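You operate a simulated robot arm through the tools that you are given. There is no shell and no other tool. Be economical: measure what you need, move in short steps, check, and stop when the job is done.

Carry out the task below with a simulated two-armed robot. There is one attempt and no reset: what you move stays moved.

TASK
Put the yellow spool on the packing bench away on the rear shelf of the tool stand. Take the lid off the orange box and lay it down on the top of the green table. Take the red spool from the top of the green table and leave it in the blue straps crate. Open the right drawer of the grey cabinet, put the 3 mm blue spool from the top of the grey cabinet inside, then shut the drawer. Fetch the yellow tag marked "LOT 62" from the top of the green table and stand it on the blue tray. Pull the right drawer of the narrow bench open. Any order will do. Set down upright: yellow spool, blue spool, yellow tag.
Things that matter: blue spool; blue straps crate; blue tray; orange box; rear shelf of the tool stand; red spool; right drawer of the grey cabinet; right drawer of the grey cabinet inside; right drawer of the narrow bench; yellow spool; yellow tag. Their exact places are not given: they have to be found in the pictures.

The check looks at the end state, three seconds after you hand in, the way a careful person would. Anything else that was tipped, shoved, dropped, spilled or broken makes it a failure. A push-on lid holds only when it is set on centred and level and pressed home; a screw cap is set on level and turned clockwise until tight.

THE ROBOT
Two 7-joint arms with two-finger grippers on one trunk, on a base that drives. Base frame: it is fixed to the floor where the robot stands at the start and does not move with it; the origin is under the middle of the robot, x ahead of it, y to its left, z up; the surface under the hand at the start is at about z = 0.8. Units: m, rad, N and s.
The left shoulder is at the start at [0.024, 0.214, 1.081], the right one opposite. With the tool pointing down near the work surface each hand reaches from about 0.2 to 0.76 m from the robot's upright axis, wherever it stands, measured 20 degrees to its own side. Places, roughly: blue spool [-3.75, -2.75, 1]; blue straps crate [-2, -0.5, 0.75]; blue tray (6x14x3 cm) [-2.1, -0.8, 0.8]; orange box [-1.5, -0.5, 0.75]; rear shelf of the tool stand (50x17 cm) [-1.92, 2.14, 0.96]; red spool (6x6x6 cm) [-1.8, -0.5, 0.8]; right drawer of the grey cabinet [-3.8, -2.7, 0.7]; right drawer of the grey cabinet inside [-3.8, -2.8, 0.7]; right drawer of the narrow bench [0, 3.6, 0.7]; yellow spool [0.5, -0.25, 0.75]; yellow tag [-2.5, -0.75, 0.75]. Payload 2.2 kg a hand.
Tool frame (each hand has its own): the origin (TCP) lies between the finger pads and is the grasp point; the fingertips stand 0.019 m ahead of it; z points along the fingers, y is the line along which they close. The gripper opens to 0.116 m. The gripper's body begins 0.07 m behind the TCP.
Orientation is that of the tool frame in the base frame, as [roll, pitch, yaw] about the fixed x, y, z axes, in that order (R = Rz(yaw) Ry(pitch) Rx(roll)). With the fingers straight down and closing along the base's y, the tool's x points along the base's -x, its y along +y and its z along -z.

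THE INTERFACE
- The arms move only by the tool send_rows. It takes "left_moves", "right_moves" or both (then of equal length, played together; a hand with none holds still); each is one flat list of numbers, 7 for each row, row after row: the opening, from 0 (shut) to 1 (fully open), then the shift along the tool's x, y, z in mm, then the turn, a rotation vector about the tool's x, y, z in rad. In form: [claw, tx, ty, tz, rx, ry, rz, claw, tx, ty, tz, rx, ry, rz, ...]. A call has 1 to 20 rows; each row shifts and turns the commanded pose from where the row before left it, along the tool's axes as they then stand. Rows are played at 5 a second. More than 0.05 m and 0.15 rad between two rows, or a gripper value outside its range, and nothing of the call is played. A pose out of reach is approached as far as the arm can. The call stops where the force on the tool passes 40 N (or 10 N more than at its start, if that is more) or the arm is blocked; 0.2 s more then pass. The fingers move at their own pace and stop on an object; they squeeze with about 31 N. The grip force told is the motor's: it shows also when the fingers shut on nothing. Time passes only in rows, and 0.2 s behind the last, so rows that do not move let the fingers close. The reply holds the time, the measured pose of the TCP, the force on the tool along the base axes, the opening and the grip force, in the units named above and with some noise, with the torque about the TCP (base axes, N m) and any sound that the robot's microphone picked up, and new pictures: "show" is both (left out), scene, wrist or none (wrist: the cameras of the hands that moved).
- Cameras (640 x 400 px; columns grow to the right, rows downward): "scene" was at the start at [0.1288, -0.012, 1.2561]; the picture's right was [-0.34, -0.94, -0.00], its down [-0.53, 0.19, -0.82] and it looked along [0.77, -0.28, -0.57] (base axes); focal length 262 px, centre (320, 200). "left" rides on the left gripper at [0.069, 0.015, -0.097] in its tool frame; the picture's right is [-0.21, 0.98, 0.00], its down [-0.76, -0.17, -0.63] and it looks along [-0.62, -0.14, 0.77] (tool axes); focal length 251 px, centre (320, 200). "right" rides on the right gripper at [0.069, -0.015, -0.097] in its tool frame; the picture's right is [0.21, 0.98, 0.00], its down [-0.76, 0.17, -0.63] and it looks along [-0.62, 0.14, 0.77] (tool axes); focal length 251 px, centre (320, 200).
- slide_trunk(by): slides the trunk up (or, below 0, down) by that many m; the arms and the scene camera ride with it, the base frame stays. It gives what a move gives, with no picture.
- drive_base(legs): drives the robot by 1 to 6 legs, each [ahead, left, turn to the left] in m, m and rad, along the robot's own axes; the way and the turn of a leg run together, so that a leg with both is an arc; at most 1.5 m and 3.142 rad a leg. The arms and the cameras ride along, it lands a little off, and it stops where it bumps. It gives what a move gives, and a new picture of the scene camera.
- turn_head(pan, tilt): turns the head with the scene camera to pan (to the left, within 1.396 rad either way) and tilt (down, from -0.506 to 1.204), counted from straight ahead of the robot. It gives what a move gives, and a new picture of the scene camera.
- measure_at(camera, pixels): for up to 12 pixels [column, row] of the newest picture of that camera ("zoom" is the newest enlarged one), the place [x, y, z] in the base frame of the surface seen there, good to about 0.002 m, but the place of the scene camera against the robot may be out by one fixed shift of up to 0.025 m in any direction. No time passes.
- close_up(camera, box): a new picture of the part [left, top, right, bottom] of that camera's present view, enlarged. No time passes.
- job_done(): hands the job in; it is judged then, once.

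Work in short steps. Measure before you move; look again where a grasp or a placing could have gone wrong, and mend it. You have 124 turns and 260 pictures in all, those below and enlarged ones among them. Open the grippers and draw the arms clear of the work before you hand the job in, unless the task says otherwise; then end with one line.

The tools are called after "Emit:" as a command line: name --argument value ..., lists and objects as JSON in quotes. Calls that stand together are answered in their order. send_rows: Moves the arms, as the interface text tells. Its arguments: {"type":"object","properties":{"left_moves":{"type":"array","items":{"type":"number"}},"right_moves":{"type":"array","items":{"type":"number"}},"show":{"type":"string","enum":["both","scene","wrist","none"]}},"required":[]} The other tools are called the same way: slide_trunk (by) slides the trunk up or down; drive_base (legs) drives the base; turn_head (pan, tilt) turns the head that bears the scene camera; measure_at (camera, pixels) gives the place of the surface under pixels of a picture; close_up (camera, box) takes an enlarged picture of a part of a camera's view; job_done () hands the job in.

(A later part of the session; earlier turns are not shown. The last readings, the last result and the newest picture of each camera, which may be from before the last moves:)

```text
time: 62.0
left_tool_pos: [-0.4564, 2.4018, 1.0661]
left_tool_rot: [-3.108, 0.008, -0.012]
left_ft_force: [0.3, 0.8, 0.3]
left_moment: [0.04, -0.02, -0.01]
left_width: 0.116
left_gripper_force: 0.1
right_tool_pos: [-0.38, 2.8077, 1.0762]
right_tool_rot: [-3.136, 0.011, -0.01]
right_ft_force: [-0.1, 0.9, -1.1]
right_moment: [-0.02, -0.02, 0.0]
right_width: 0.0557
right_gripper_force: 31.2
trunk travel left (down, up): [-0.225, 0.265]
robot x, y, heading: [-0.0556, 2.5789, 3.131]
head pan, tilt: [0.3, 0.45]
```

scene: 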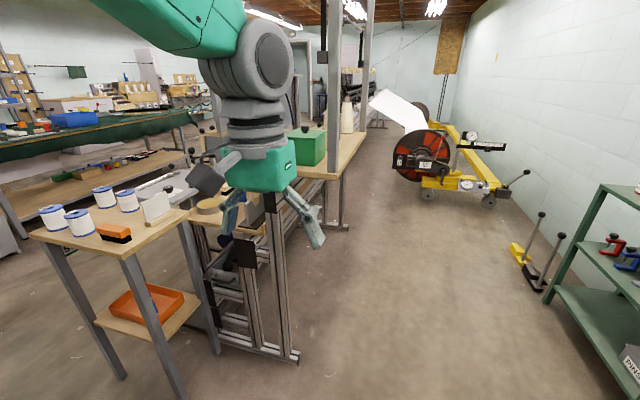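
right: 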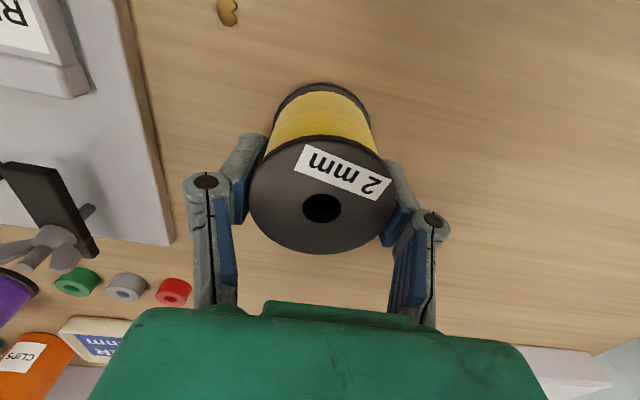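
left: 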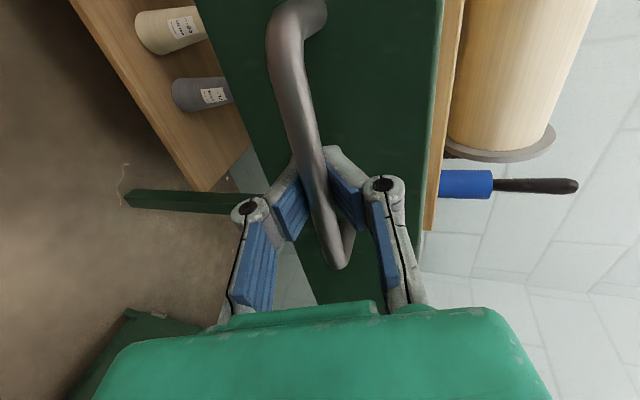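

A wooden shelf with the green CLIPS box and cones is at (335,155). I measure its extent.

Emit:
close_up --camera "scene" --box '[270, 70, 430, 220]'

Emit:
measure_at --camera "scene" --pixels '[[325, 178], [345, 155], [362, 137], [366, 133], [305, 175], [344, 225], [295, 355], [425, 195], [400, 110]]'

```text
2.67 times, centred on (350, 145) of scene
```

zoom: 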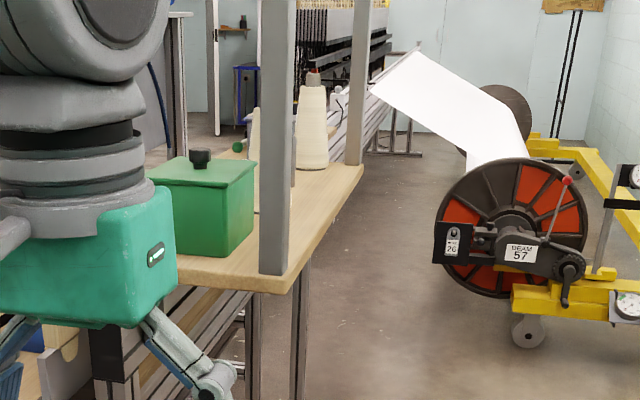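

```text
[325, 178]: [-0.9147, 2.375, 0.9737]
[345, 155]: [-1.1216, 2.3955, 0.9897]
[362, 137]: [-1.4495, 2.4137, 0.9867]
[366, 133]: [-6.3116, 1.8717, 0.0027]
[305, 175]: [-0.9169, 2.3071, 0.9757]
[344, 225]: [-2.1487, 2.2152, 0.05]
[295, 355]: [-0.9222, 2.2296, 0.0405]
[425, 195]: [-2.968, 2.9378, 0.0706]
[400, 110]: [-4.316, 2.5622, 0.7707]
```

The seen shelf is a different one (x -0.9…-1.48). I drive down the aisle, keeping to the right of it, then look left at the back of the panel.

Emit:
drive_base --legs '[[0.25, -0.1, 0], [0.2, -0.22, 0], [0.9, -0.03, 0]]'

Emit:
turn_head --pan 1.1 --tilt 0.35

```text
time: 69.8
left_tool_pos: [-1.7881, 2.7496, 1.0614]
left_tool_rot: [-3.085, 0.006, -0.022]
left_ft_force: [0.4, 0.0, -0.1]
left_moment: [0.04, 0.02, -0.02]
left_width: 0.1161
left_gripper_force: 0.0
right_tool_pos: [-1.7054, 3.1536, 1.0822]
right_tool_rot: [-3.112, 0.014, -0.022]
right_ft_force: [0.1, -0.6, -1.6]
right_moment: [0.0, -0.04, 0.01]
right_width: 0.0557
right_gripper_force: 31.0
trunk travel left (down, up): [-0.225, 0.265]
robot x, y, heading: [-1.379, 2.9432, 3.119]
head pan, tilt: [0.3, 0.45]
```

scene: 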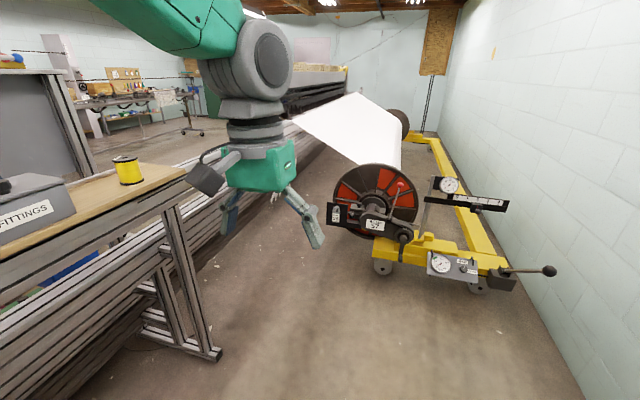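

```text
time: 71.0
left_tool_pos: [-1.7851, 2.7841, 1.0682]
left_tool_rot: [-3.117, 0.008, -0.024]
left_ft_force: [-0.5, 1.1, -0.6]
left_moment: [-0.07, -0.01, -0.03]
left_width: 0.116
left_gripper_force: 0.0
right_tool_pos: [-1.7036, 3.1906, 1.071]
right_tool_rot: [3.138, 0.005, -0.023]
right_ft_force: [-0.6, 0.3, -1.6]
right_moment: [-0.04, 0.0, 0.04]
right_width: 0.0558
right_gripper_force: 31.2
trunk travel left (down, up): [-0.225, 0.265]
robot x, y, heading: [-1.3796, 2.9443, 3.118]
head pan, tilt: [1.1, 0.351]
```

scene: 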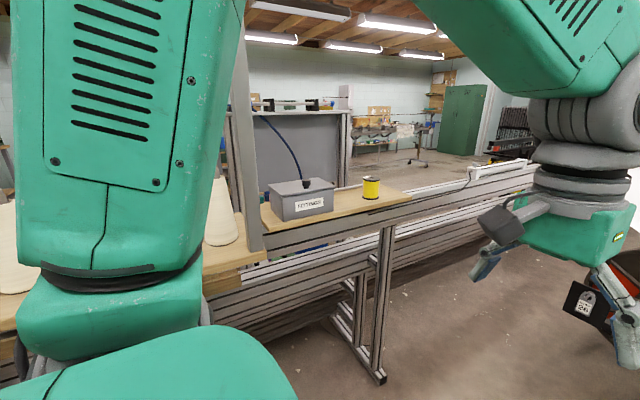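

Found: rear shelf with the FITTINGS box and another yellow spool at (370,190). Measure.

Emit:
measure_at --camera "scene" --pixels '[[345, 205], [405, 198], [275, 228], [330, 217], [371, 180], [371, 197], [300, 190], [345, 192], [345, 120], [260, 247], [385, 375]]'

Emit:
drive_base --legs '[[0.5, -0.02, 0], [0, 0, 1.57]]'

Emit:
turn_head --pan 0 --tilt 0.6

```text
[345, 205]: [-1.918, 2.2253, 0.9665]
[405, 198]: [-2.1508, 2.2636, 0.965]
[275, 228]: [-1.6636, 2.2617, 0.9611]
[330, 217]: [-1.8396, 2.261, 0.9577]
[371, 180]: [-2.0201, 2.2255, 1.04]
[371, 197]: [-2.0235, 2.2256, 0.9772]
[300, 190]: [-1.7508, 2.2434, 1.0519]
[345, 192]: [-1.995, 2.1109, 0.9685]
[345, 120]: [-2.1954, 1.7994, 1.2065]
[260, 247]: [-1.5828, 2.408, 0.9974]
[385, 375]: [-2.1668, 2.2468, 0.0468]
```

```text
time: 77.7
left_tool_pos: [-1.7189, 2.5665, 1.0663]
left_tool_rot: [-3.11, 0.008, 1.53]
left_ft_force: [-0.5, -0.9, 0.2]
left_moment: [-0.01, -0.03, -0.02]
left_width: 0.1164
left_gripper_force: 0.0
right_tool_pos: [-2.123, 2.6561, 1.0724]
right_tool_rot: [-3.138, 0.004, 1.534]
right_ft_force: [0.2, -0.3, -1.1]
right_moment: [0.03, -0.04, -0.03]
right_width: 0.0557
right_gripper_force: 31.0
trunk travel left (down, up): [-0.225, 0.265]
robot x, y, heading: [-1.879, 2.9731, -1.612]
head pan, tilt: [1.1, 0.351]
```

scene: 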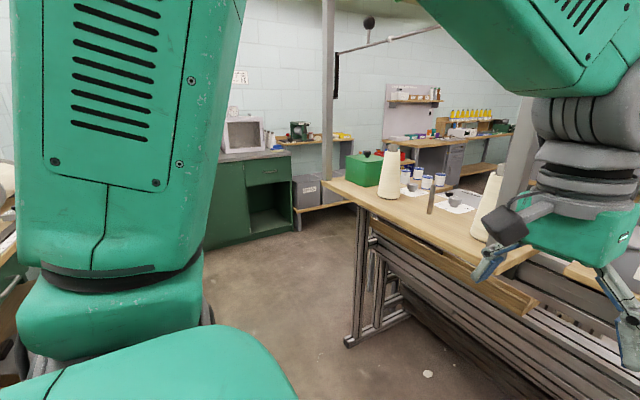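

```text
time: 79.0
left_tool_pos: [-1.7094, 2.5687, 1.0663]
left_tool_rot: [-3.103, 0.01, 1.53]
left_ft_force: [0.9, 0.4, -0.6]
left_moment: [0.03, 0.08, 0.02]
left_width: 0.1162
left_gripper_force: 0.1
right_tool_pos: [-2.1137, 2.6574, 1.0763]
right_tool_rot: [-3.13, 0.006, 1.535]
right_ft_force: [-0.3, 0.6, -1.1]
right_moment: [0.0, 0.06, 0.02]
right_width: 0.0558
right_gripper_force: 31.0
trunk travel left (down, up): [-0.225, 0.265]
robot x, y, heading: [-1.8794, 2.9749, -1.613]
head pan, tilt: [0.0, 0.6]
```

scene: 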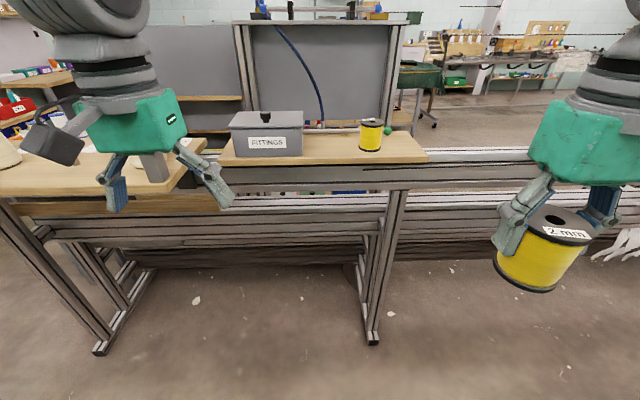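

I measure the free spots on the shelf.

Emit:
close_up --camera "scene" --box '[210, 90, 450, 190]'

Emit:
measure_at --camera "scene" --pixels '[[225, 163], [425, 158], [411, 137], [330, 161], [330, 136], [304, 152], [371, 125], [371, 148], [360, 150], [382, 150], [388, 131], [330, 147]]'

```text
2.67 times, centred on (330, 140) of scene
```

zoom: 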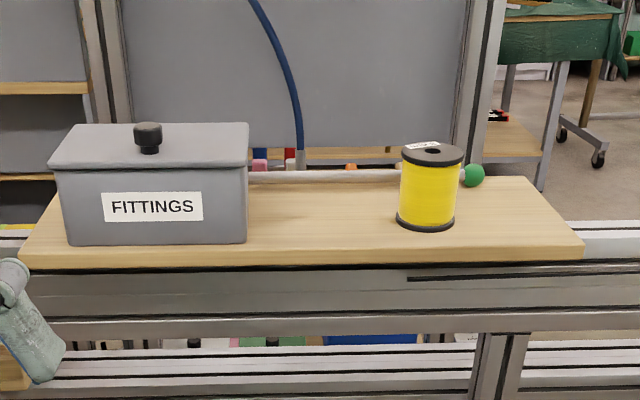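

```text
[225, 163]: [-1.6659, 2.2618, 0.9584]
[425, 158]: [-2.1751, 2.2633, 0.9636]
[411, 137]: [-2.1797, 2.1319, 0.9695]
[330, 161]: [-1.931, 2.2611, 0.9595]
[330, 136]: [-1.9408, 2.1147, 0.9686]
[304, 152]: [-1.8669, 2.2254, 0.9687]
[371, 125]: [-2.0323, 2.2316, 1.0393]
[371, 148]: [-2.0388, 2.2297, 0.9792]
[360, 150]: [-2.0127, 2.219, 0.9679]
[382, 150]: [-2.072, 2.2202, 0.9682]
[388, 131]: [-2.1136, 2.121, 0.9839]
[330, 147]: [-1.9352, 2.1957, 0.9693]
```

Free spot between the box and the other spool: about (-1.936, 2.165), shelf top ≈0.964. I pull in the left hand, drive 0.25 closer and square up.

Emit:
send_rows --left_moves '[1, 35, 10, -30, 0, 0, 0, 1, 35, 10, -30, 0, 0, 0, 1, 35, 10, -30, 0, 0, 0, 1, 35, 10, -30, 0, 0, 0]' --right_moves '[0.3, 0, 0, -10, 0, 0, 0, 0.3, 0, 0, -10, 0, 0, 0, 0.3, 0, 0, -10, 0, 0, 0, 0.3, 0, 0, 0, 0, 0, 0]' --show "none"

Emit:
drive_base --legs '[[0.25, 0.06, 0.04]]'

```text
time: 80.0
left_tool_pos: [-1.6526, 2.7069, 1.1833]
left_tool_rot: [-3.101, 0.012, 1.531]
left_ft_force: [0.8, -0.1, 0.2]
left_moment: [-0.02, 0.1, -0.02]
left_width: 0.1157
left_gripper_force: 0.1
right_tool_pos: [-2.1087, 2.6576, 1.1063]
right_tool_rot: [-3.126, 0.006, 1.531]
right_ft_force: [1.2, 0.7, -1.1]
right_moment: [-0.02, 0.12, -0.01]
right_width: 0.056
right_gripper_force: 31.1
trunk travel left (down, up): [-0.225, 0.265]
robot x, y, heading: [-1.8757, 2.9714, -1.615]
head pan, tilt: [0.0, 0.6]
```

```text
time: 81.9
left_tool_pos: [-1.6014, 2.4667, 1.1842]
left_tool_rot: [-3.108, 0.011, 1.573]
left_ft_force: [-0.4, 0.2, 0.5]
left_moment: [0.06, 0.0, 0.0]
left_width: 0.1161
left_gripper_force: 0.0
right_tool_pos: [-2.053, 2.3976, 1.1022]
right_tool_rot: [-3.138, 0.004, 1.578]
right_ft_force: [-0.4, -0.8, -1.1]
right_moment: [0.01, -0.02, -0.01]
right_width: 0.0555
right_gripper_force: 31.1
trunk travel left (down, up): [-0.225, 0.265]
robot x, y, heading: [-1.8312, 2.7248, -1.568]
head pan, tilt: [0.0, 0.6]
```

scene: 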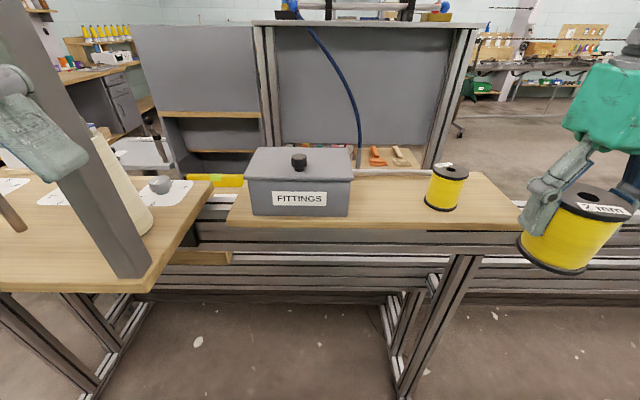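

I move the right hand over the gap and look through its camera.

Emit:
send_rows --right_moves '[0.3, -10, 40, -5, 0, 0, 0, 0.3, -10, 40, -5, 0, 0, 0, 0.3, -40, 22, -5, 0, 0, 0, 0.3, -45, 12, 0, 0, 0, 0, 0.3, -45, 0, 0, 0, 0, 0, 0.3, -45, 0, 0, 0, 0, 0]'

```text
time: 83.3
left_tool_pos: [-1.5917, 2.4668, 1.1842]
left_tool_rot: [-3.104, 0.009, 1.577]
left_ft_force: [0.4, -1.5, -0.4]
left_moment: [0.06, 0.07, 0.0]
left_width: 0.1157
left_gripper_force: 0.0
right_tool_pos: [-1.9262, 2.2038, 1.1164]
right_tool_rot: [-3.133, 0.002, 1.582]
right_ft_force: [1.3, 0.8, -1.8]
right_moment: [0.0, 0.13, -0.01]
right_width: 0.0558
right_gripper_force: 31.2
trunk travel left (down, up): [-0.225, 0.265]
robot x, y, heading: [-1.8201, 2.7253, -1.568]
head pan, tilt: [0.0, 0.6]
```

scene: 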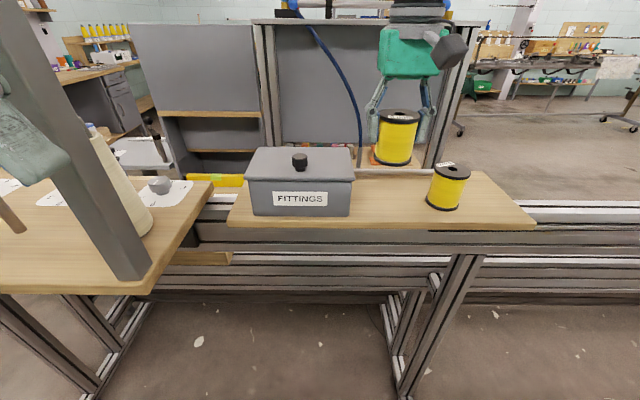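
right: 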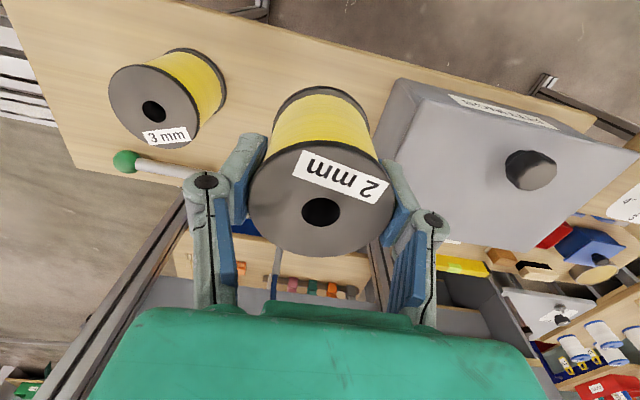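

I measure the neighbours in the wrist picture: other spool (153,110), box edge (385,140), shelf edges.

Emit:
measure_at --camera "right" --pixels '[[185, 75], [140, 80], [215, 80], [395, 90], [385, 160], [285, 95], [260, 40], [280, 28], [150, 168], [240, 110], [375, 130]]'

```text
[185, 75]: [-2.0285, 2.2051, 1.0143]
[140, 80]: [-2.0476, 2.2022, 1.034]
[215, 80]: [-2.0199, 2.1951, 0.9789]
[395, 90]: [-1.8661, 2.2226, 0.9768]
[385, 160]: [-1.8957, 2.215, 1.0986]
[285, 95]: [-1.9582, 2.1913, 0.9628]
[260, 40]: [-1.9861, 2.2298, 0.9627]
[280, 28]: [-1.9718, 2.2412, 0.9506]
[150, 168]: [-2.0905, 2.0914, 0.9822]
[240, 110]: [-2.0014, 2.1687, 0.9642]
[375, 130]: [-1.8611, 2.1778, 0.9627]
```

Gap is x -2.012…-1.865, front edge y 2.235. I shift to (-1.939,2.160) and lower to just above the shelf.

Emit:
send_rows --right_moves '[0.3, -44, -13, 0, 0, 0, 0, 0.3, 0, 0, 45, 0, 0, 0, 0.3, 0, 0, 40, 0, 0, 0, 0.3, 0, 0, 7, 0, 0, 0, 0.3, 0, 0, 4, 0, 0, 0, 0.3, 0, 0, 3, 0, 0, 0]'

```text
time: 84.0
left_tool_pos: [-1.6024, 2.472, 1.1863]
left_tool_rot: [-3.107, 0.014, 1.573]
left_ft_force: [1.3, -1.4, 0.2]
left_moment: [0.03, 0.07, 0.01]
left_width: 0.1158
left_gripper_force: 0.0
right_tool_pos: [-1.9481, 2.1577, 1.0599]
right_tool_rot: [-3.137, 0.033, 1.576]
right_ft_force: [2.2, -0.3, -0.9]
right_moment: [-0.04, 0.14, -0.04]
right_width: 0.0561
right_gripper_force: 31.2
trunk travel left (down, up): [-0.225, 0.265]
robot x, y, heading: [-1.8266, 2.7239, -1.57]
head pan, tilt: [0.0, 0.6]
stopped in row 3 (right hand): the force on the tool passed its limit at 63 N (the readings are from after the stop); the commanded pose is now the measured one
```

scene: 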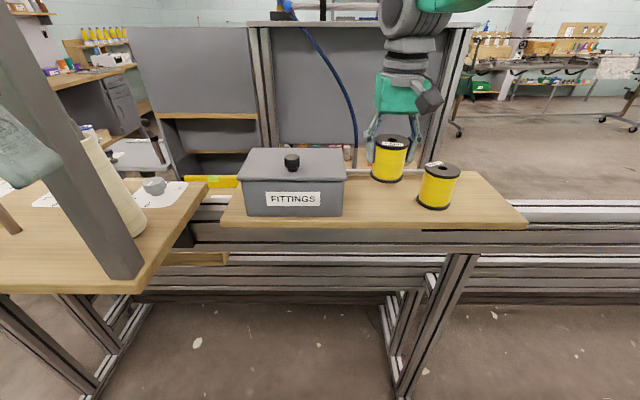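
right: 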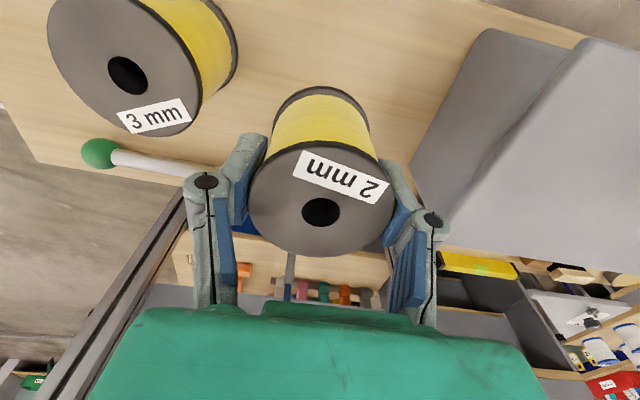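

It stopped at z 1.06, earlier than expected. I look closely for what is touched.

Emit:
close_up --camera "scene" --box '[330, 90, 490, 220]'

Emit:
close_up --camera "right" --box '[60, 90, 460, 340]'

Emit:
measure_at --camera "right" --pixels '[[320, 180], [270, 165], [375, 165], [455, 160], [410, 165], [210, 80], [290, 275], [230, 240], [170, 165], [370, 245]]'

```text
3.08 times, centred on (410, 155) of scene
```

zoom: 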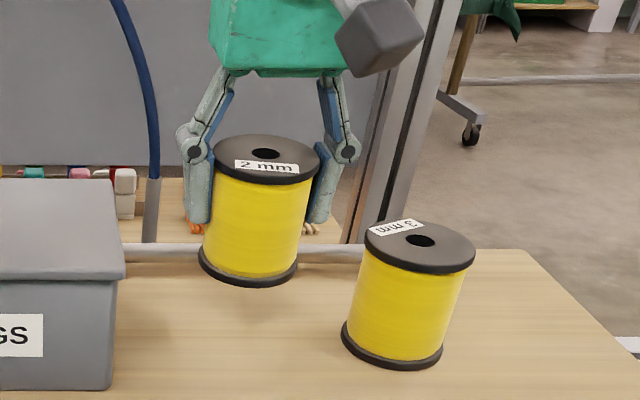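

```text
1.60 times, centred on (260, 215) of right
```

zoom: 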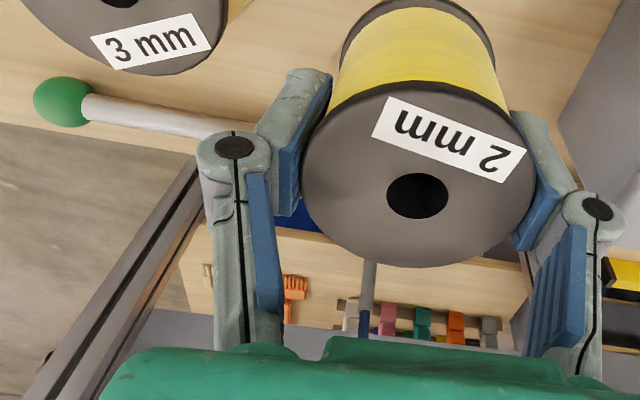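

```text
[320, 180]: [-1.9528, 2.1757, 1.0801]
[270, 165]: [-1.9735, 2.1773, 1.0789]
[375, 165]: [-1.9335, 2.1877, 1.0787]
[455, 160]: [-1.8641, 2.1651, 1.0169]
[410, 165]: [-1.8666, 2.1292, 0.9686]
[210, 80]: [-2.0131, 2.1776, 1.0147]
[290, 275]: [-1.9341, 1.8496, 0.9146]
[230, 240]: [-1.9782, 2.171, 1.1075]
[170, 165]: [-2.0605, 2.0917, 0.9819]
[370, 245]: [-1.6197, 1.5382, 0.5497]
```

Nothing visible touches the spool or fingers. I first straighten slightly and lower slowly in small steps, watching the force.

Emit:
send_rows --right_moves '[0.3, 0, 5, 0, 0, 0, 0, 0.3, 0, 0, 5, 0, 0, 0, 0.3, 0, 0, 8, 0, 0, 0, 0.3, 0, 0, 8, 0, 0, 0]' --show "wrist"

```text
time: 85.0
left_tool_pos: [-1.5917, 2.4664, 1.1832]
left_tool_rot: [-3.098, 0.012, 1.576]
left_ft_force: [1.0, -0.2, 0.2]
left_moment: [0.06, 0.07, 0.02]
left_width: 0.1158
left_gripper_force: 0.0
right_tool_pos: [-1.9333, 2.1526, 1.035]
right_tool_rot: [-3.134, 0.024, 1.579]
right_ft_force: [1.7, -0.7, -0.7]
right_moment: [0.03, 0.13, 0.0]
right_width: 0.0559
right_gripper_force: 30.8
trunk travel left (down, up): [-0.225, 0.265]
robot x, y, heading: [-1.8254, 2.7234, -1.565]
head pan, tilt: [0.0, 0.6]
```

right: 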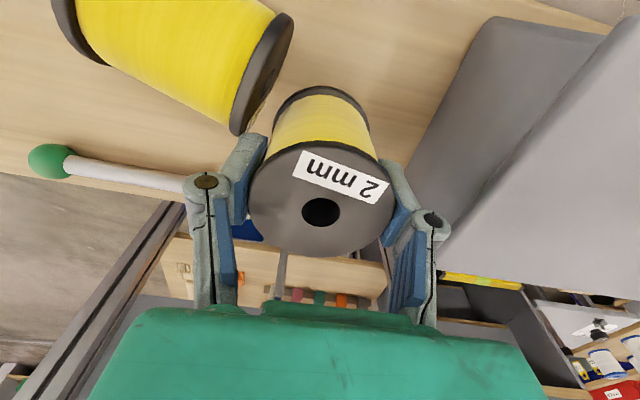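

The other spool looks tipped. I check the scene.

Emit:
close_up --camera "scene" --box '[330, 90, 490, 220]'

```text
3.08 times, centred on (410, 155) of scene
```

zoom: 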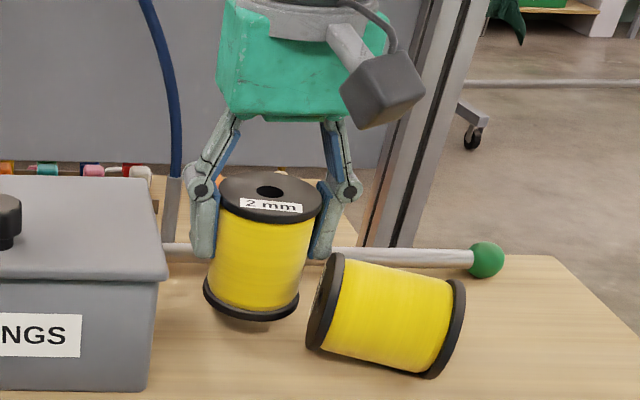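

I tipped the neighbour; I'll set it upright again afterwards. First I shift mine 8 mm away from it, level it and lower gently to the shelf.

Emit:
send_rows --right_moves '[0.3, 0, 5, 0, -0.012, 0, 0, 0.3, 0, 4, 0, -0.012, 0, 0, 0.3, 0, 0, 7, 0, 0, 0, 0.3, 0, 0, 7, 0, 0, 0, 0.3, 0, 0, 4, 0, 0, 0]'

```text
time: 86.5
left_tool_pos: [-1.632, 2.4731, 1.1906]
left_tool_rot: [-3.13, 0.017, 1.571]
left_ft_force: [-0.3, 0.4, -0.1]
left_moment: [0.0, -0.01, -0.03]
left_width: 0.1161
left_gripper_force: 0.0
right_tool_pos: [-1.9632, 2.1573, 1.0216]
right_tool_rot: [3.102, 0.034, 1.567]
right_ft_force: [0.3, 0.2, -1.1]
right_moment: [-0.01, 0.02, -0.02]
right_width: 0.0558
right_gripper_force: 30.6
trunk travel left (down, up): [-0.225, 0.265]
robot x, y, heading: [-1.8342, 2.7248, -1.566]
head pan, tilt: [0.0, 0.6]
stopped in row 5 (right hand): the arm was blocked; the commanded pose is now the measured one
```

scene: 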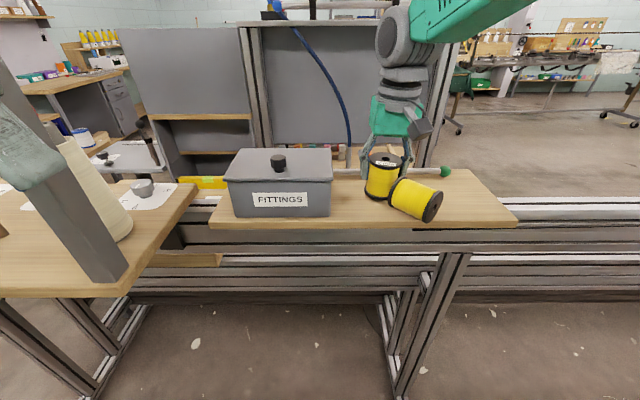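
right: 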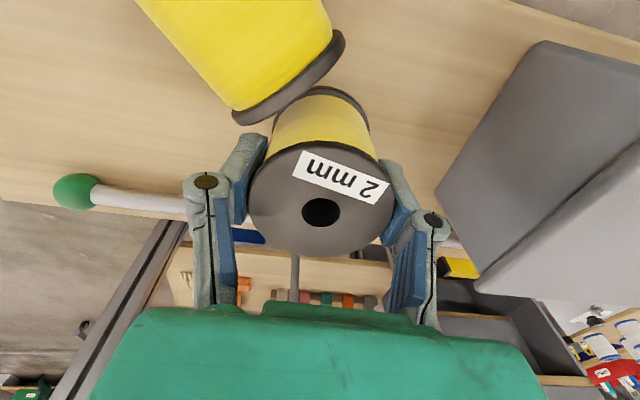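

Everything (both hands) swayed 3–4 cm to the right, so the robot itself leaned. I wait a moment without moving and read again.

Emit:
send_rows --right_moves '[0.3, 0, 0, 0, 0, 0, 0, 0.3, 0, 0, 0, 0, 0, 0, 0.3, 0, 0, 0, 0, 0, 0]' --show "scene"

Emit:
turn_head --pan 0.5 --tilt 1.1

```text
time: 87.2
left_tool_pos: [-1.6371, 2.4728, 1.1913]
left_tool_rot: [-3.133, 0.016, 1.571]
left_ft_force: [-1.0, 0.4, 0.9]
left_moment: [-0.01, -0.02, -0.02]
left_width: 0.1161
left_gripper_force: 0.1
right_tool_pos: [-1.9694, 2.1575, 1.0204]
right_tool_rot: [3.099, 0.033, 1.567]
right_ft_force: [-0.3, -0.6, -1.2]
right_moment: [0.01, -0.04, 0.02]
right_width: 0.0558
right_gripper_force: 31.0
trunk travel left (down, up): [-0.225, 0.265]
robot x, y, heading: [-1.8376, 2.7223, -1.568]
head pan, tilt: [0.0, 0.6]
```

scene: 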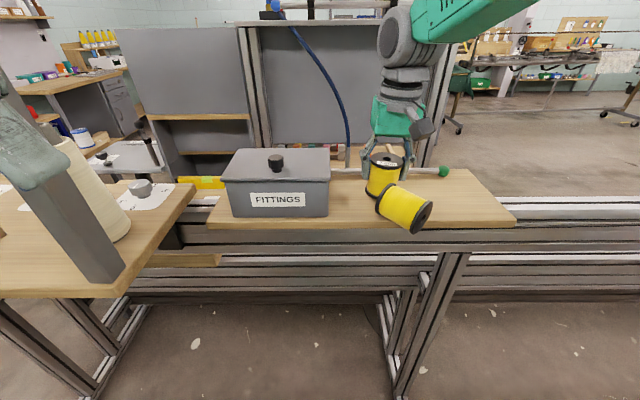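

```text
time: 88.2
left_tool_pos: [-1.6264, 2.4724, 1.1897]
left_tool_rot: [-3.125, 0.018, 1.571]
left_ft_force: [0.9, 0.3, 0.9]
left_moment: [-0.02, 0.01, -0.03]
left_width: 0.1158
left_gripper_force: 0.1
right_tool_pos: [-1.9597, 2.1567, 1.02]
right_tool_rot: [3.108, 0.032, 1.571]
right_ft_force: [0.7, 0.6, -0.1]
right_moment: [0.01, 0.03, 0.02]
right_width: 0.0557
right_gripper_force: 30.9
trunk travel left (down, up): [-0.225, 0.265]
robot x, y, heading: [-1.8358, 2.7252, -1.569]
head pan, tilt: [0.499, 1.1]
```

scene: 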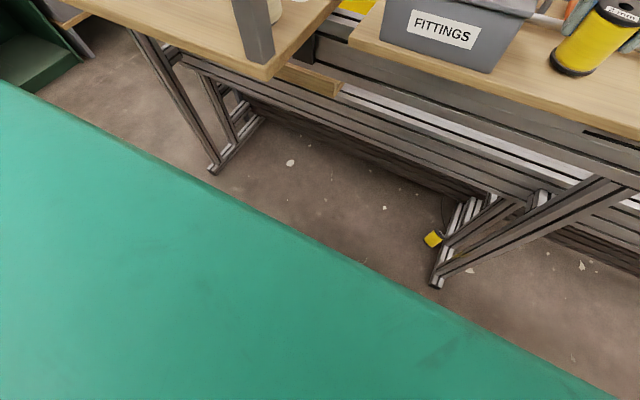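

I check where the other spool is: possible yellow thing at (433,238) on the floor.

Emit:
close_up --camera "scene" --box '[380, 180, 540, 310]'

Emit:
turn_head --pan -0.1 --tilt 0.9

```text
3.08 times, centred on (460, 245) of scene
```

zoom: 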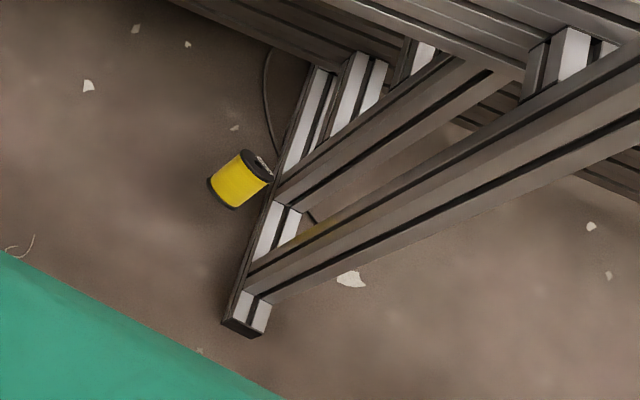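

```text
time: 89.2
left_tool_pos: [-1.6122, 2.4729, 1.187]
left_tool_rot: [-3.114, 0.016, 1.572]
left_ft_force: [-0.2, -0.3, 1.0]
left_moment: [0.02, 0.01, 0.02]
left_width: 0.1162
left_gripper_force: 0.1
right_tool_pos: [-1.9456, 2.1562, 1.0213]
right_tool_rot: [3.115, 0.033, 1.57]
right_ft_force: [0.2, -0.2, -1.5]
right_moment: [-0.02, 0.01, 0.01]
right_width: 0.056
right_gripper_force: 31.4
trunk travel left (down, up): [-0.225, 0.265]
robot x, y, heading: [-1.8328, 2.7257, -1.567]
head pan, tilt: [-0.099, 0.901]
```

scene: 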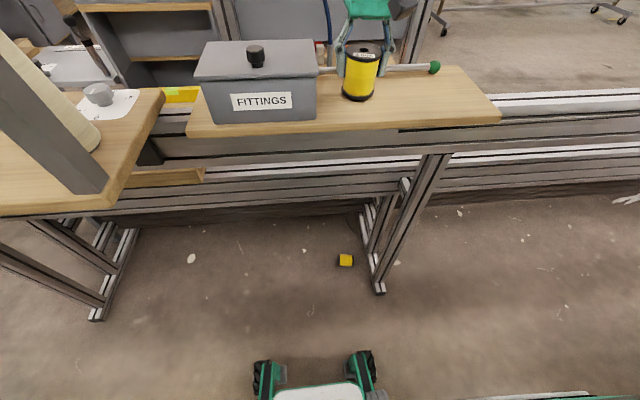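

The other spool fell to the floor; I will try to pick it up later. First let the sway settle, then set mine down.

Emit:
send_rows --right_moves '[0.3, 0, 0, 0, 0, 0, 0, 0.3, 0, 0, 0, 0, 0, 0, 0.3, 0, 0, 0, 0, 0, 0, 0.3, 0, 0, 0, 0, 0, 0, 0.3, 0, 0, 0, 0, 0, 0, 0.3, 0, 0, 0, 0, 0, 0, 0.3, 0, 0, 0, 0, 0, 0, 0.3, 0, 0, 0, 0, 0, 0, 0.3, 0, 0, 0, 0, 0, 0, 0.3, 0, 0, 0, 0, 0, 0]' --show "wrist"

```text
time: 91.4
left_tool_pos: [-1.6409, 2.4725, 1.1916]
left_tool_rot: [-3.135, 0.018, 1.573]
left_ft_force: [-1.0, -0.1, 0.5]
left_moment: [-0.02, -0.01, 0.0]
left_width: 0.116
left_gripper_force: 0.0
right_tool_pos: [-1.9716, 2.1559, 1.0199]
right_tool_rot: [3.096, 0.033, 1.568]
right_ft_force: [-0.8, -0.2, -1.5]
right_moment: [0.02, -0.05, 0.0]
right_width: 0.0558
right_gripper_force: 30.8
trunk travel left (down, up): [-0.225, 0.265]
robot x, y, heading: [-1.8363, 2.7239, -1.566]
head pan, tilt: [-0.099, 0.901]
```

right: 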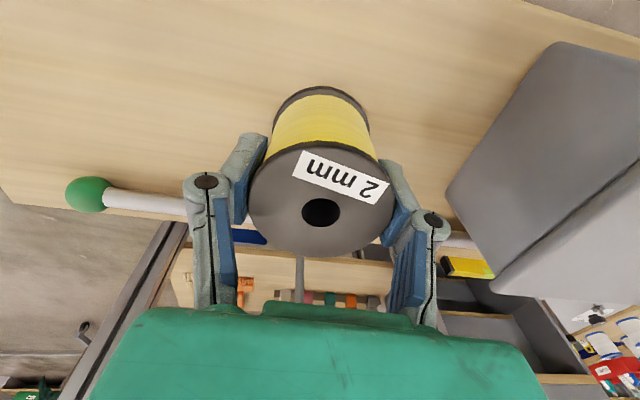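

The robot keeps rocking ±1.5 cm. I level the spool, shift 2 cm left and lower gently to contact.

Emit:
send_rows --right_moves '[0.3, 0, 10, 0, 0.03, 0.03, 0, 0.3, 0, 8, 0, 0, 0, 0, 0.3, 0, 0, 3, 0, 0, 0, 0.3, 0, 0, 3, 0, 0, 0, 0.3, 0, 0, 2, 0, 0, 0]' --show "wrist"

```text
time: 92.6
left_tool_pos: [-1.6185, 2.4738, 1.1892]
left_tool_rot: [-3.119, 0.018, 1.572]
left_ft_force: [0.4, -0.8, -0.9]
left_moment: [0.0, 0.03, 0.01]
left_width: 0.1161
left_gripper_force: 0.0
right_tool_pos: [-1.9347, 2.157, 1.0154]
right_tool_rot: [3.14, 0.005, 1.571]
right_ft_force: [-1.5, 0.5, 6.1]
right_moment: [0.07, 0.29, -0.01]
right_width: 0.0558
right_gripper_force: 31.0
trunk travel left (down, up): [-0.225, 0.265]
robot x, y, heading: [-1.8357, 2.7255, -1.565]
head pan, tilt: [-0.099, 0.901]
```

right: 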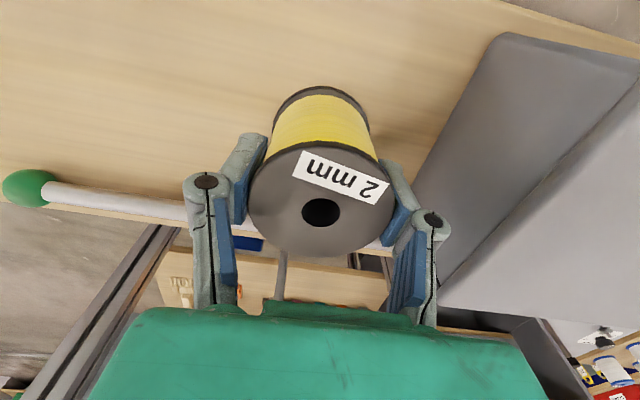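

Touching down with 6 N, upright. I open to 0.75 and lift away at once.

Emit:
send_rows --right_moves '[0.7, 0, 0, 0, 0, 0, 0, 0.75, 0, 0, -30, 0, 0, 0, 0.75, 0, 0, -48, 0, 0, 0, 0.75, 0, 0, -48, 0, 0, 0]'

```text
time: 93.6
left_tool_pos: [-1.6199, 2.4732, 1.1887]
left_tool_rot: [-3.119, 0.018, 1.573]
left_ft_force: [0.3, 0.3, -0.9]
left_moment: [-0.03, 0.02, 0.03]
left_width: 0.1162
left_gripper_force: 0.0
right_tool_pos: [-1.937, 2.1593, 1.1382]
right_tool_rot: [3.139, 0.004, 1.57]
right_ft_force: [1.1, 0.9, -0.7]
right_moment: [0.01, 0.02, 0.0]
right_width: 0.0871
right_gripper_force: 0.1
trunk travel left (down, up): [-0.225, 0.265]
robot x, y, heading: [-1.8355, 2.727, -1.568]
head pan, tilt: [-0.099, 0.901]
```

scene: 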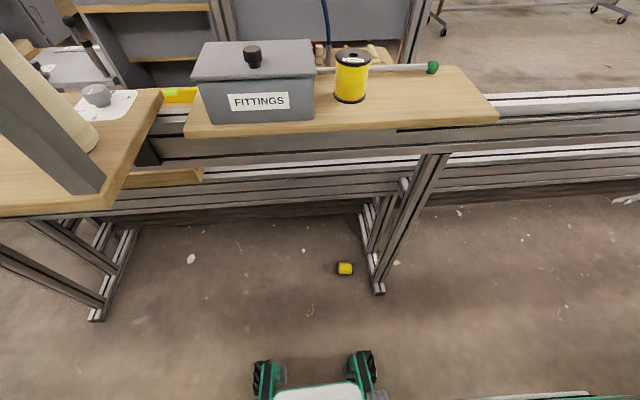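
right: 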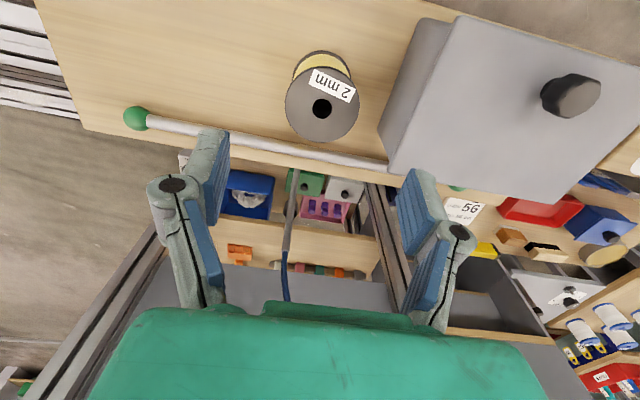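

The 2 mm spool stands upright. Now I measure the fallen spool on the floor at (345,268).

Emit:
close_up --camera "scene" --box '[305, 243, 385, 293]'

Emit:
measure_at --camera "scene" --pixels '[[345, 265], [338, 267], [352, 267], [345, 280], [379, 290], [352, 97], [352, 52]]'

```text
8.00 times, centred on (345, 268) of scene
```

zoom: 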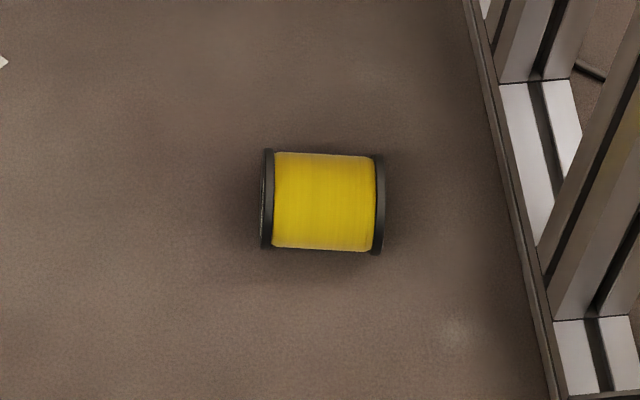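

```text
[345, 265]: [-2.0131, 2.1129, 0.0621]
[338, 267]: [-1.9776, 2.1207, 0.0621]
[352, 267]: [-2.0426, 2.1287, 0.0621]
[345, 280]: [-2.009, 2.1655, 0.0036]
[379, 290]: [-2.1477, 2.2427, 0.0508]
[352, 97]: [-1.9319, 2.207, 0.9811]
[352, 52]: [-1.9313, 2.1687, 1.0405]
```

The fallen spool lies at about (-2.01, 2.10), under the shelf front. I'll fetch it with the right hand low: first back away and lower the trunk fully.

Emit:
send_rows --right_moves '[0.75, 40, 0, -15, 0, 0, 0, 0.75, 45, 0, 0, 0, 0, 0, 0.75, 45, 0, 0, 0, 0, 0, 0.75, 45, 0, 0, 0, 0, 0]' --show "none"

Emit:
drive_base --legs '[[-0.3, 0.06, 0]]'

Emit:
slide_trunk --by -0.225

Emit:
turn_head --pan -0.1 --tilt 0.75

```text
time: 94.6
left_tool_pos: [-1.6292, 2.4746, 1.19]
left_tool_rot: [-3.125, 0.019, 1.571]
left_ft_force: [0.1, 0.9, -0.3]
left_moment: [-0.02, -0.01, -0.01]
left_width: 0.1161
left_gripper_force: 0.1
right_tool_pos: [-1.9465, 2.3319, 1.1537]
right_tool_rot: [3.134, 0.004, 1.569]
right_ft_force: [0.4, 0.5, 0.6]
right_moment: [-0.04, 0.0, 0.0]
right_width: 0.0871
right_gripper_force: 0.1
trunk travel left (down, up): [-0.225, 0.265]
robot x, y, heading: [-1.8398, 2.7231, -1.574]
head pan, tilt: [-0.099, 0.901]
```

```text
time: 96.7
left_tool_pos: [-1.5766, 2.7742, 1.1902]
left_tool_rot: [-3.132, 0.018, 1.571]
left_ft_force: [0.2, 1.2, 0.0]
left_moment: [0.0, -0.04, 0.01]
left_width: 0.1159
left_gripper_force: 0.0
right_tool_pos: [-1.8924, 2.6325, 1.1526]
right_tool_rot: [3.131, 0.003, 1.569]
right_ft_force: [-0.4, 0.1, -0.4]
right_moment: [-0.07, -0.06, -0.01]
right_width: 0.0868
right_gripper_force: 0.0
trunk travel left (down, up): [-0.225, 0.265]
robot x, y, heading: [-1.7777, 3.0271, -1.569]
head pan, tilt: [-0.099, 0.901]
```

scene: 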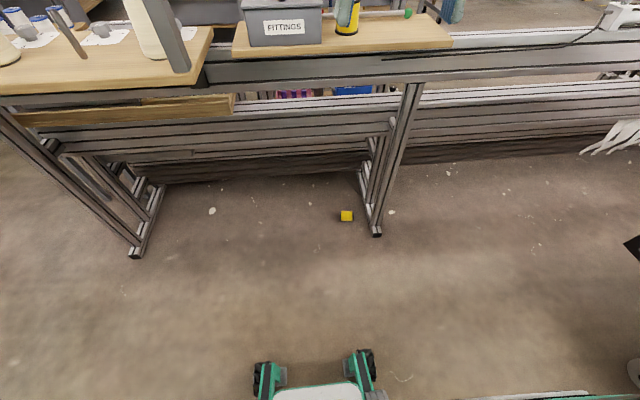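

```text
time: 99.0
left_tool_pos: [-1.5721, 2.7769, 0.967]
left_tool_rot: [-3.128, 0.021, 1.569]
left_ft_force: [-0.9, 0.1, -0.4]
left_moment: [0.04, 0.0, 0.03]
left_width: 0.1159
left_gripper_force: 0.2
right_tool_pos: [-1.8885, 2.6345, 0.9288]
right_tool_rot: [3.131, 0.004, 1.571]
right_ft_force: [0.0, 0.6, 0.3]
right_moment: [0.01, -0.08, -0.02]
right_width: 0.0868
right_gripper_force: 0.1
trunk travel left (down, up): [0.0, 0.49]
robot x, y, heading: [-1.7804, 3.0247, -1.573]
head pan, tilt: [-0.099, 0.901]
```

```text
time: 99.7
left_tool_pos: [-1.571, 2.7757, 0.964]
left_tool_rot: [-3.126, 0.019, 1.57]
left_ft_force: [-0.1, 0.2, -0.7]
left_moment: [0.01, -0.01, 0.05]
left_width: 0.1159
left_gripper_force: 0.1
right_tool_pos: [-1.887, 2.6352, 0.929]
right_tool_rot: [3.133, 0.005, 1.567]
right_ft_force: [-0.3, -0.4, -0.1]
right_moment: [0.0, -0.03, 0.01]
right_width: 0.0871
right_gripper_force: 0.2
trunk travel left (down, up): [0.0, 0.49]
robot x, y, heading: [-1.7792, 3.0251, -1.565]
head pan, tilt: [-0.099, 0.75]
```

scene: 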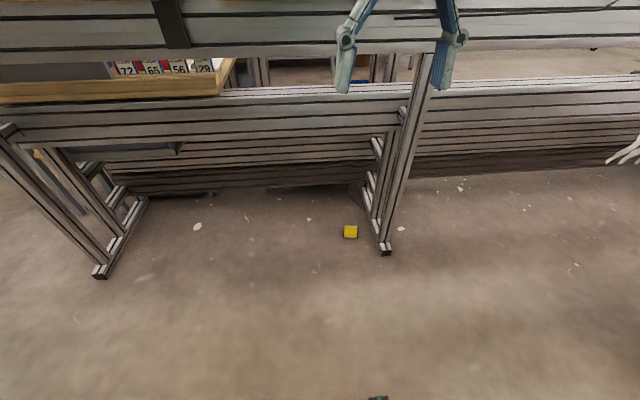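

I measure the spool, the feet and the rails above it.

Emit:
measure_at --camera "scene" --pixels '[[350, 228], [344, 232], [357, 232], [386, 250], [100, 272], [340, 120], [340, 80], [340, 30], [340, 165], [380, 225], [415, 100]]'

Emit:
close_up --camera "scene" --box '[310, 205, 390, 255]'

```text
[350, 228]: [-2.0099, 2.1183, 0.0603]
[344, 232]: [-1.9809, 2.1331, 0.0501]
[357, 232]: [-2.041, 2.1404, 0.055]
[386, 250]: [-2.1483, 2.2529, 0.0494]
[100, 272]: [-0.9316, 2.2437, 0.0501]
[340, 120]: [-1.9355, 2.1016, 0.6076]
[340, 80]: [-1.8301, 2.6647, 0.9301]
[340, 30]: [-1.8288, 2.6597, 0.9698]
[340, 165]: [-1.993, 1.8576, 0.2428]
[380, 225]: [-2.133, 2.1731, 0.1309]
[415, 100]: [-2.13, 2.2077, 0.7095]
```

```text
8.00 times, centred on (350, 230) of scene
```

zoom: 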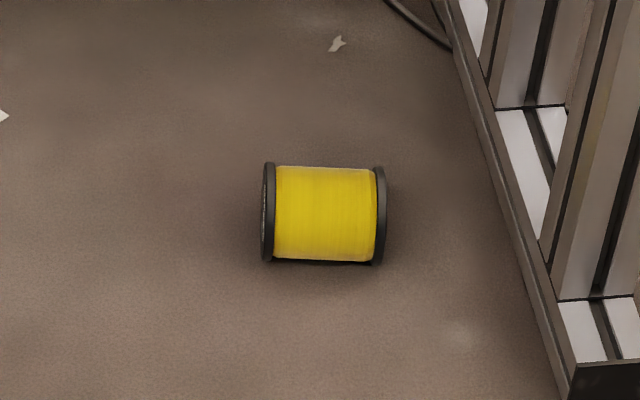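

Plenty of room between the feet. I lower the right hand in front of the robot and tilt it forward about 40°.

Emit:
send_rows --right_moves '[0.87, 0, -8, 48, 0, 0, 0, 0.87, 0, -8, 48, 0, 0, 0, 0.87, 0, -8, 48, 0, 0, 0, 0.87, 0, -8, 48, 0, 0, 0, 0.87, 0, -8, 48, 0, 0, 0, 0.87, 0, -8, 48, 0, 0, 0, 0.87, 0, -8, 48, 0, 0, 0, 0.87, 0, -8, 48, 0, 0, 0, 0.87, 0, -8, 48, 0, 0, 0, 0.87, 0, -8, 48, 0, 0, 0, 0.87, 0, -8, 48, 0, 0, 0, 0.87, 0, -8, 48, 0, 0, 0, 0.87, 0, 0, 48, 0, 0, 0, 0.87, 0, 0, 48, 0, 0, 0, 0.87, 0, 0, 48, 0, 0, 0, 0.87, 0, 0, 0, 0, -0.14, 0, 0.87, 0, 0, 0, 0, -0.14, 0, 0.87, 0, 0, 0, 0, -0.14, 0, 0.87, 0, 0, 0, 0, -0.14, 0, 0.87, 0, 0, 0, 0, -0.14, 0]'

```text
time: 103.9
left_tool_pos: [-1.5682, 2.7754, 0.9648]
left_tool_rot: [-3.122, 0.019, 1.572]
left_ft_force: [-0.3, 1.5, -0.1]
left_moment: [0.01, -0.01, 0.01]
left_width: 0.1162
left_gripper_force: 0.1
right_tool_pos: [-1.9771, 2.6309, 0.2088]
right_tool_rot: [3.137, 0.71, 1.565]
right_ft_force: [-0.7, -0.6, -0.5]
right_moment: [0.0, -0.02, 0.02]
right_width: 0.1011
right_gripper_force: 0.0
trunk travel left (down, up): [0.0, 0.49]
robot x, y, heading: [-1.7786, 3.0231, -1.575]
head pan, tilt: [-0.099, 0.75]
```

scene: 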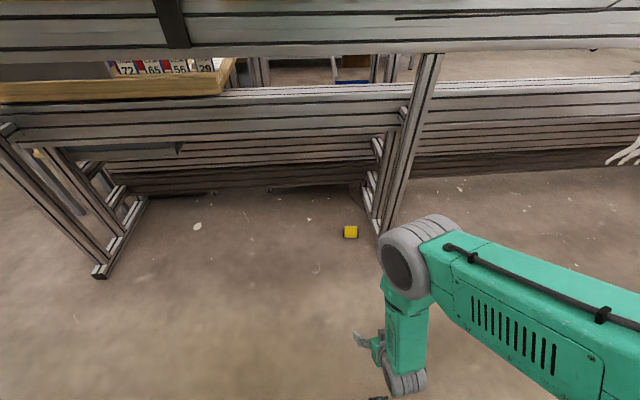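
right: 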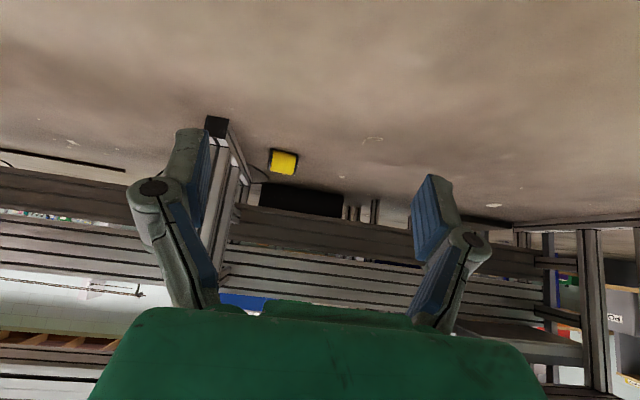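

The pose works and the spool shows at (283,162). I lower to about 4.5 cm above the floor, extending forward and 3 cm right.

Emit:
send_rows --right_moves '[0.87, 9, -8, 48, 0, 0, 0, 0.87, 9, -8, 48, 0, 0, 0, 0.87, 9, -8, 48, 0, 0, 0, 0.87, 6, -8, 44, 0, 0, 0]' --show "wrist"

Emit:
drive_base --legs '[[0.24, 0, 0]]'

Emit:
close_up --camera "right" --box '[0, 0, 640, 400]'

```text
time: 104.9
left_tool_pos: [-1.5677, 2.7754, 0.9641]
left_tool_rot: [-3.123, 0.019, 1.569]
left_ft_force: [-0.3, -0.5, -0.4]
left_moment: [0.03, -0.03, 0.0]
left_width: 0.1162
left_gripper_force: 0.0
right_tool_pos: [-2.0032, 2.5575, 0.0702]
right_tool_rot: [3.137, 0.695, 1.568]
right_ft_force: [-0.2, 2.5, -1.6]
right_moment: [-0.25, -0.02, -0.01]
right_width: 0.1009
right_gripper_force: 0.0
right hand out of reach, approached as far as the arm can: row 4
trunk travel left (down, up): [0.0, 0.49]
robot x, y, heading: [-1.7801, 3.0266, -1.572]
head pan, tilt: [-0.099, 0.75]
```

right: 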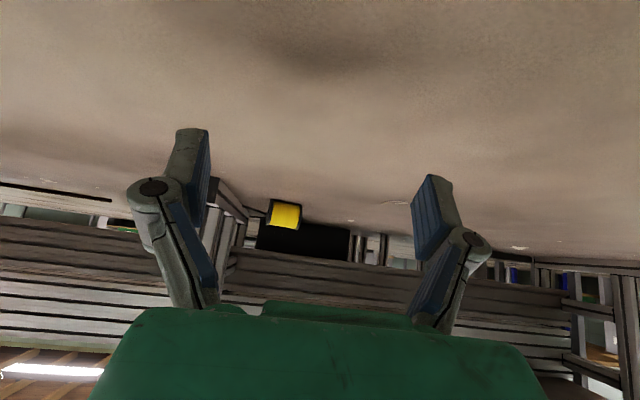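

```text
time: 106.7
left_tool_pos: [-1.565, 2.5354, 0.964]
left_tool_rot: [-3.124, 0.02, 1.576]
left_ft_force: [0.1, 0.1, 0.2]
left_moment: [0.03, 0.04, 0.01]
left_width: 0.1164
left_gripper_force: 0.2
right_tool_pos: [-1.9995, 2.3101, 0.073]
right_tool_rot: [3.135, 0.705, 1.572]
right_ft_force: [0.2, -0.1, -0.7]
right_moment: [-0.02, 0.0, -0.01]
right_width: 0.1008
right_gripper_force: 0.1
trunk travel left (down, up): [0.0, 0.49]
robot x, y, heading: [-1.7755, 2.7829, -1.568]
head pan, tilt: [-0.099, 0.75]
```

scene: 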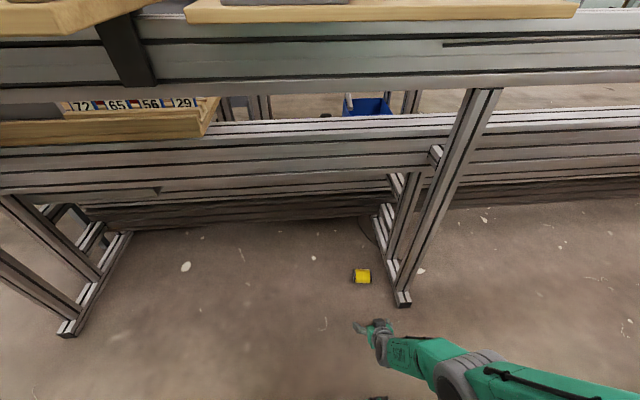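

```text
1.00 times, centred on (320, 200) of right (not enlarged: the box is as wide or as high as the picture)
```

zoom: 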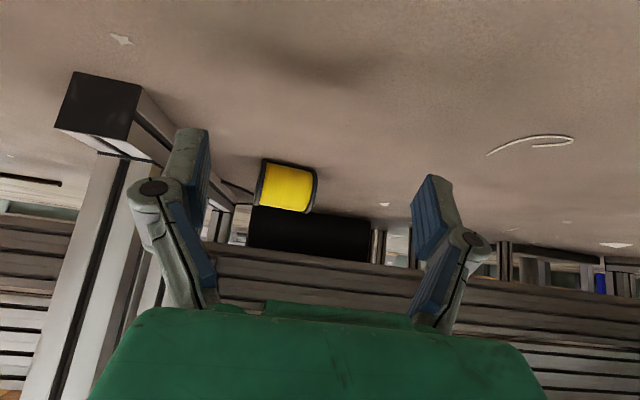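

I measure the spool in the wrist view and, before getting nearer, raise the left hand clear of the neighbouring shelf while bringing the right hand slightly back and lower.

Emit:
measure_at --camera "right" --pixels '[[288, 165], [285, 185], [265, 185], [314, 190], [262, 165], [316, 172], [100, 100]]'

Emit:
send_rows --right_moves '[0.87, 10, 0, 0, 0, 0, 0, 0.87, 14, 0, 0, 0, 0, 0, 0.87, 14, 0, 0, 0, 0, 0, 0.87, 14, 0, 0, 0, 0, 0, 0.87, 10, 0, 0, 0, 0, 0, 0.87, 0, 0, 0, 0, 0, 0]' --left_moves '[1, 20, -17, -45, 0, 0, 0, 1, 20, -17, -45, 0, 0, 0, 1, 0, -17, -45, 0, 0, 0, 1, 0, -17, -45, 0, 0, 0, 1, 0, -17, -45, 0, 0, 0, 1, 0, -17, -45, 0, 0, 0]' --show "wrist"

```text
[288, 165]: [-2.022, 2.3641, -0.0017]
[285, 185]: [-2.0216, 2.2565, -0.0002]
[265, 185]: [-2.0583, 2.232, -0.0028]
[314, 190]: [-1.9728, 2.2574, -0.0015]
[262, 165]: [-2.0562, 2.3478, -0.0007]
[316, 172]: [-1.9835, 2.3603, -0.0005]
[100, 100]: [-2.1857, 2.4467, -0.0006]
```

```text
refused: row 1 steps farther than a row can; nothing moved
```

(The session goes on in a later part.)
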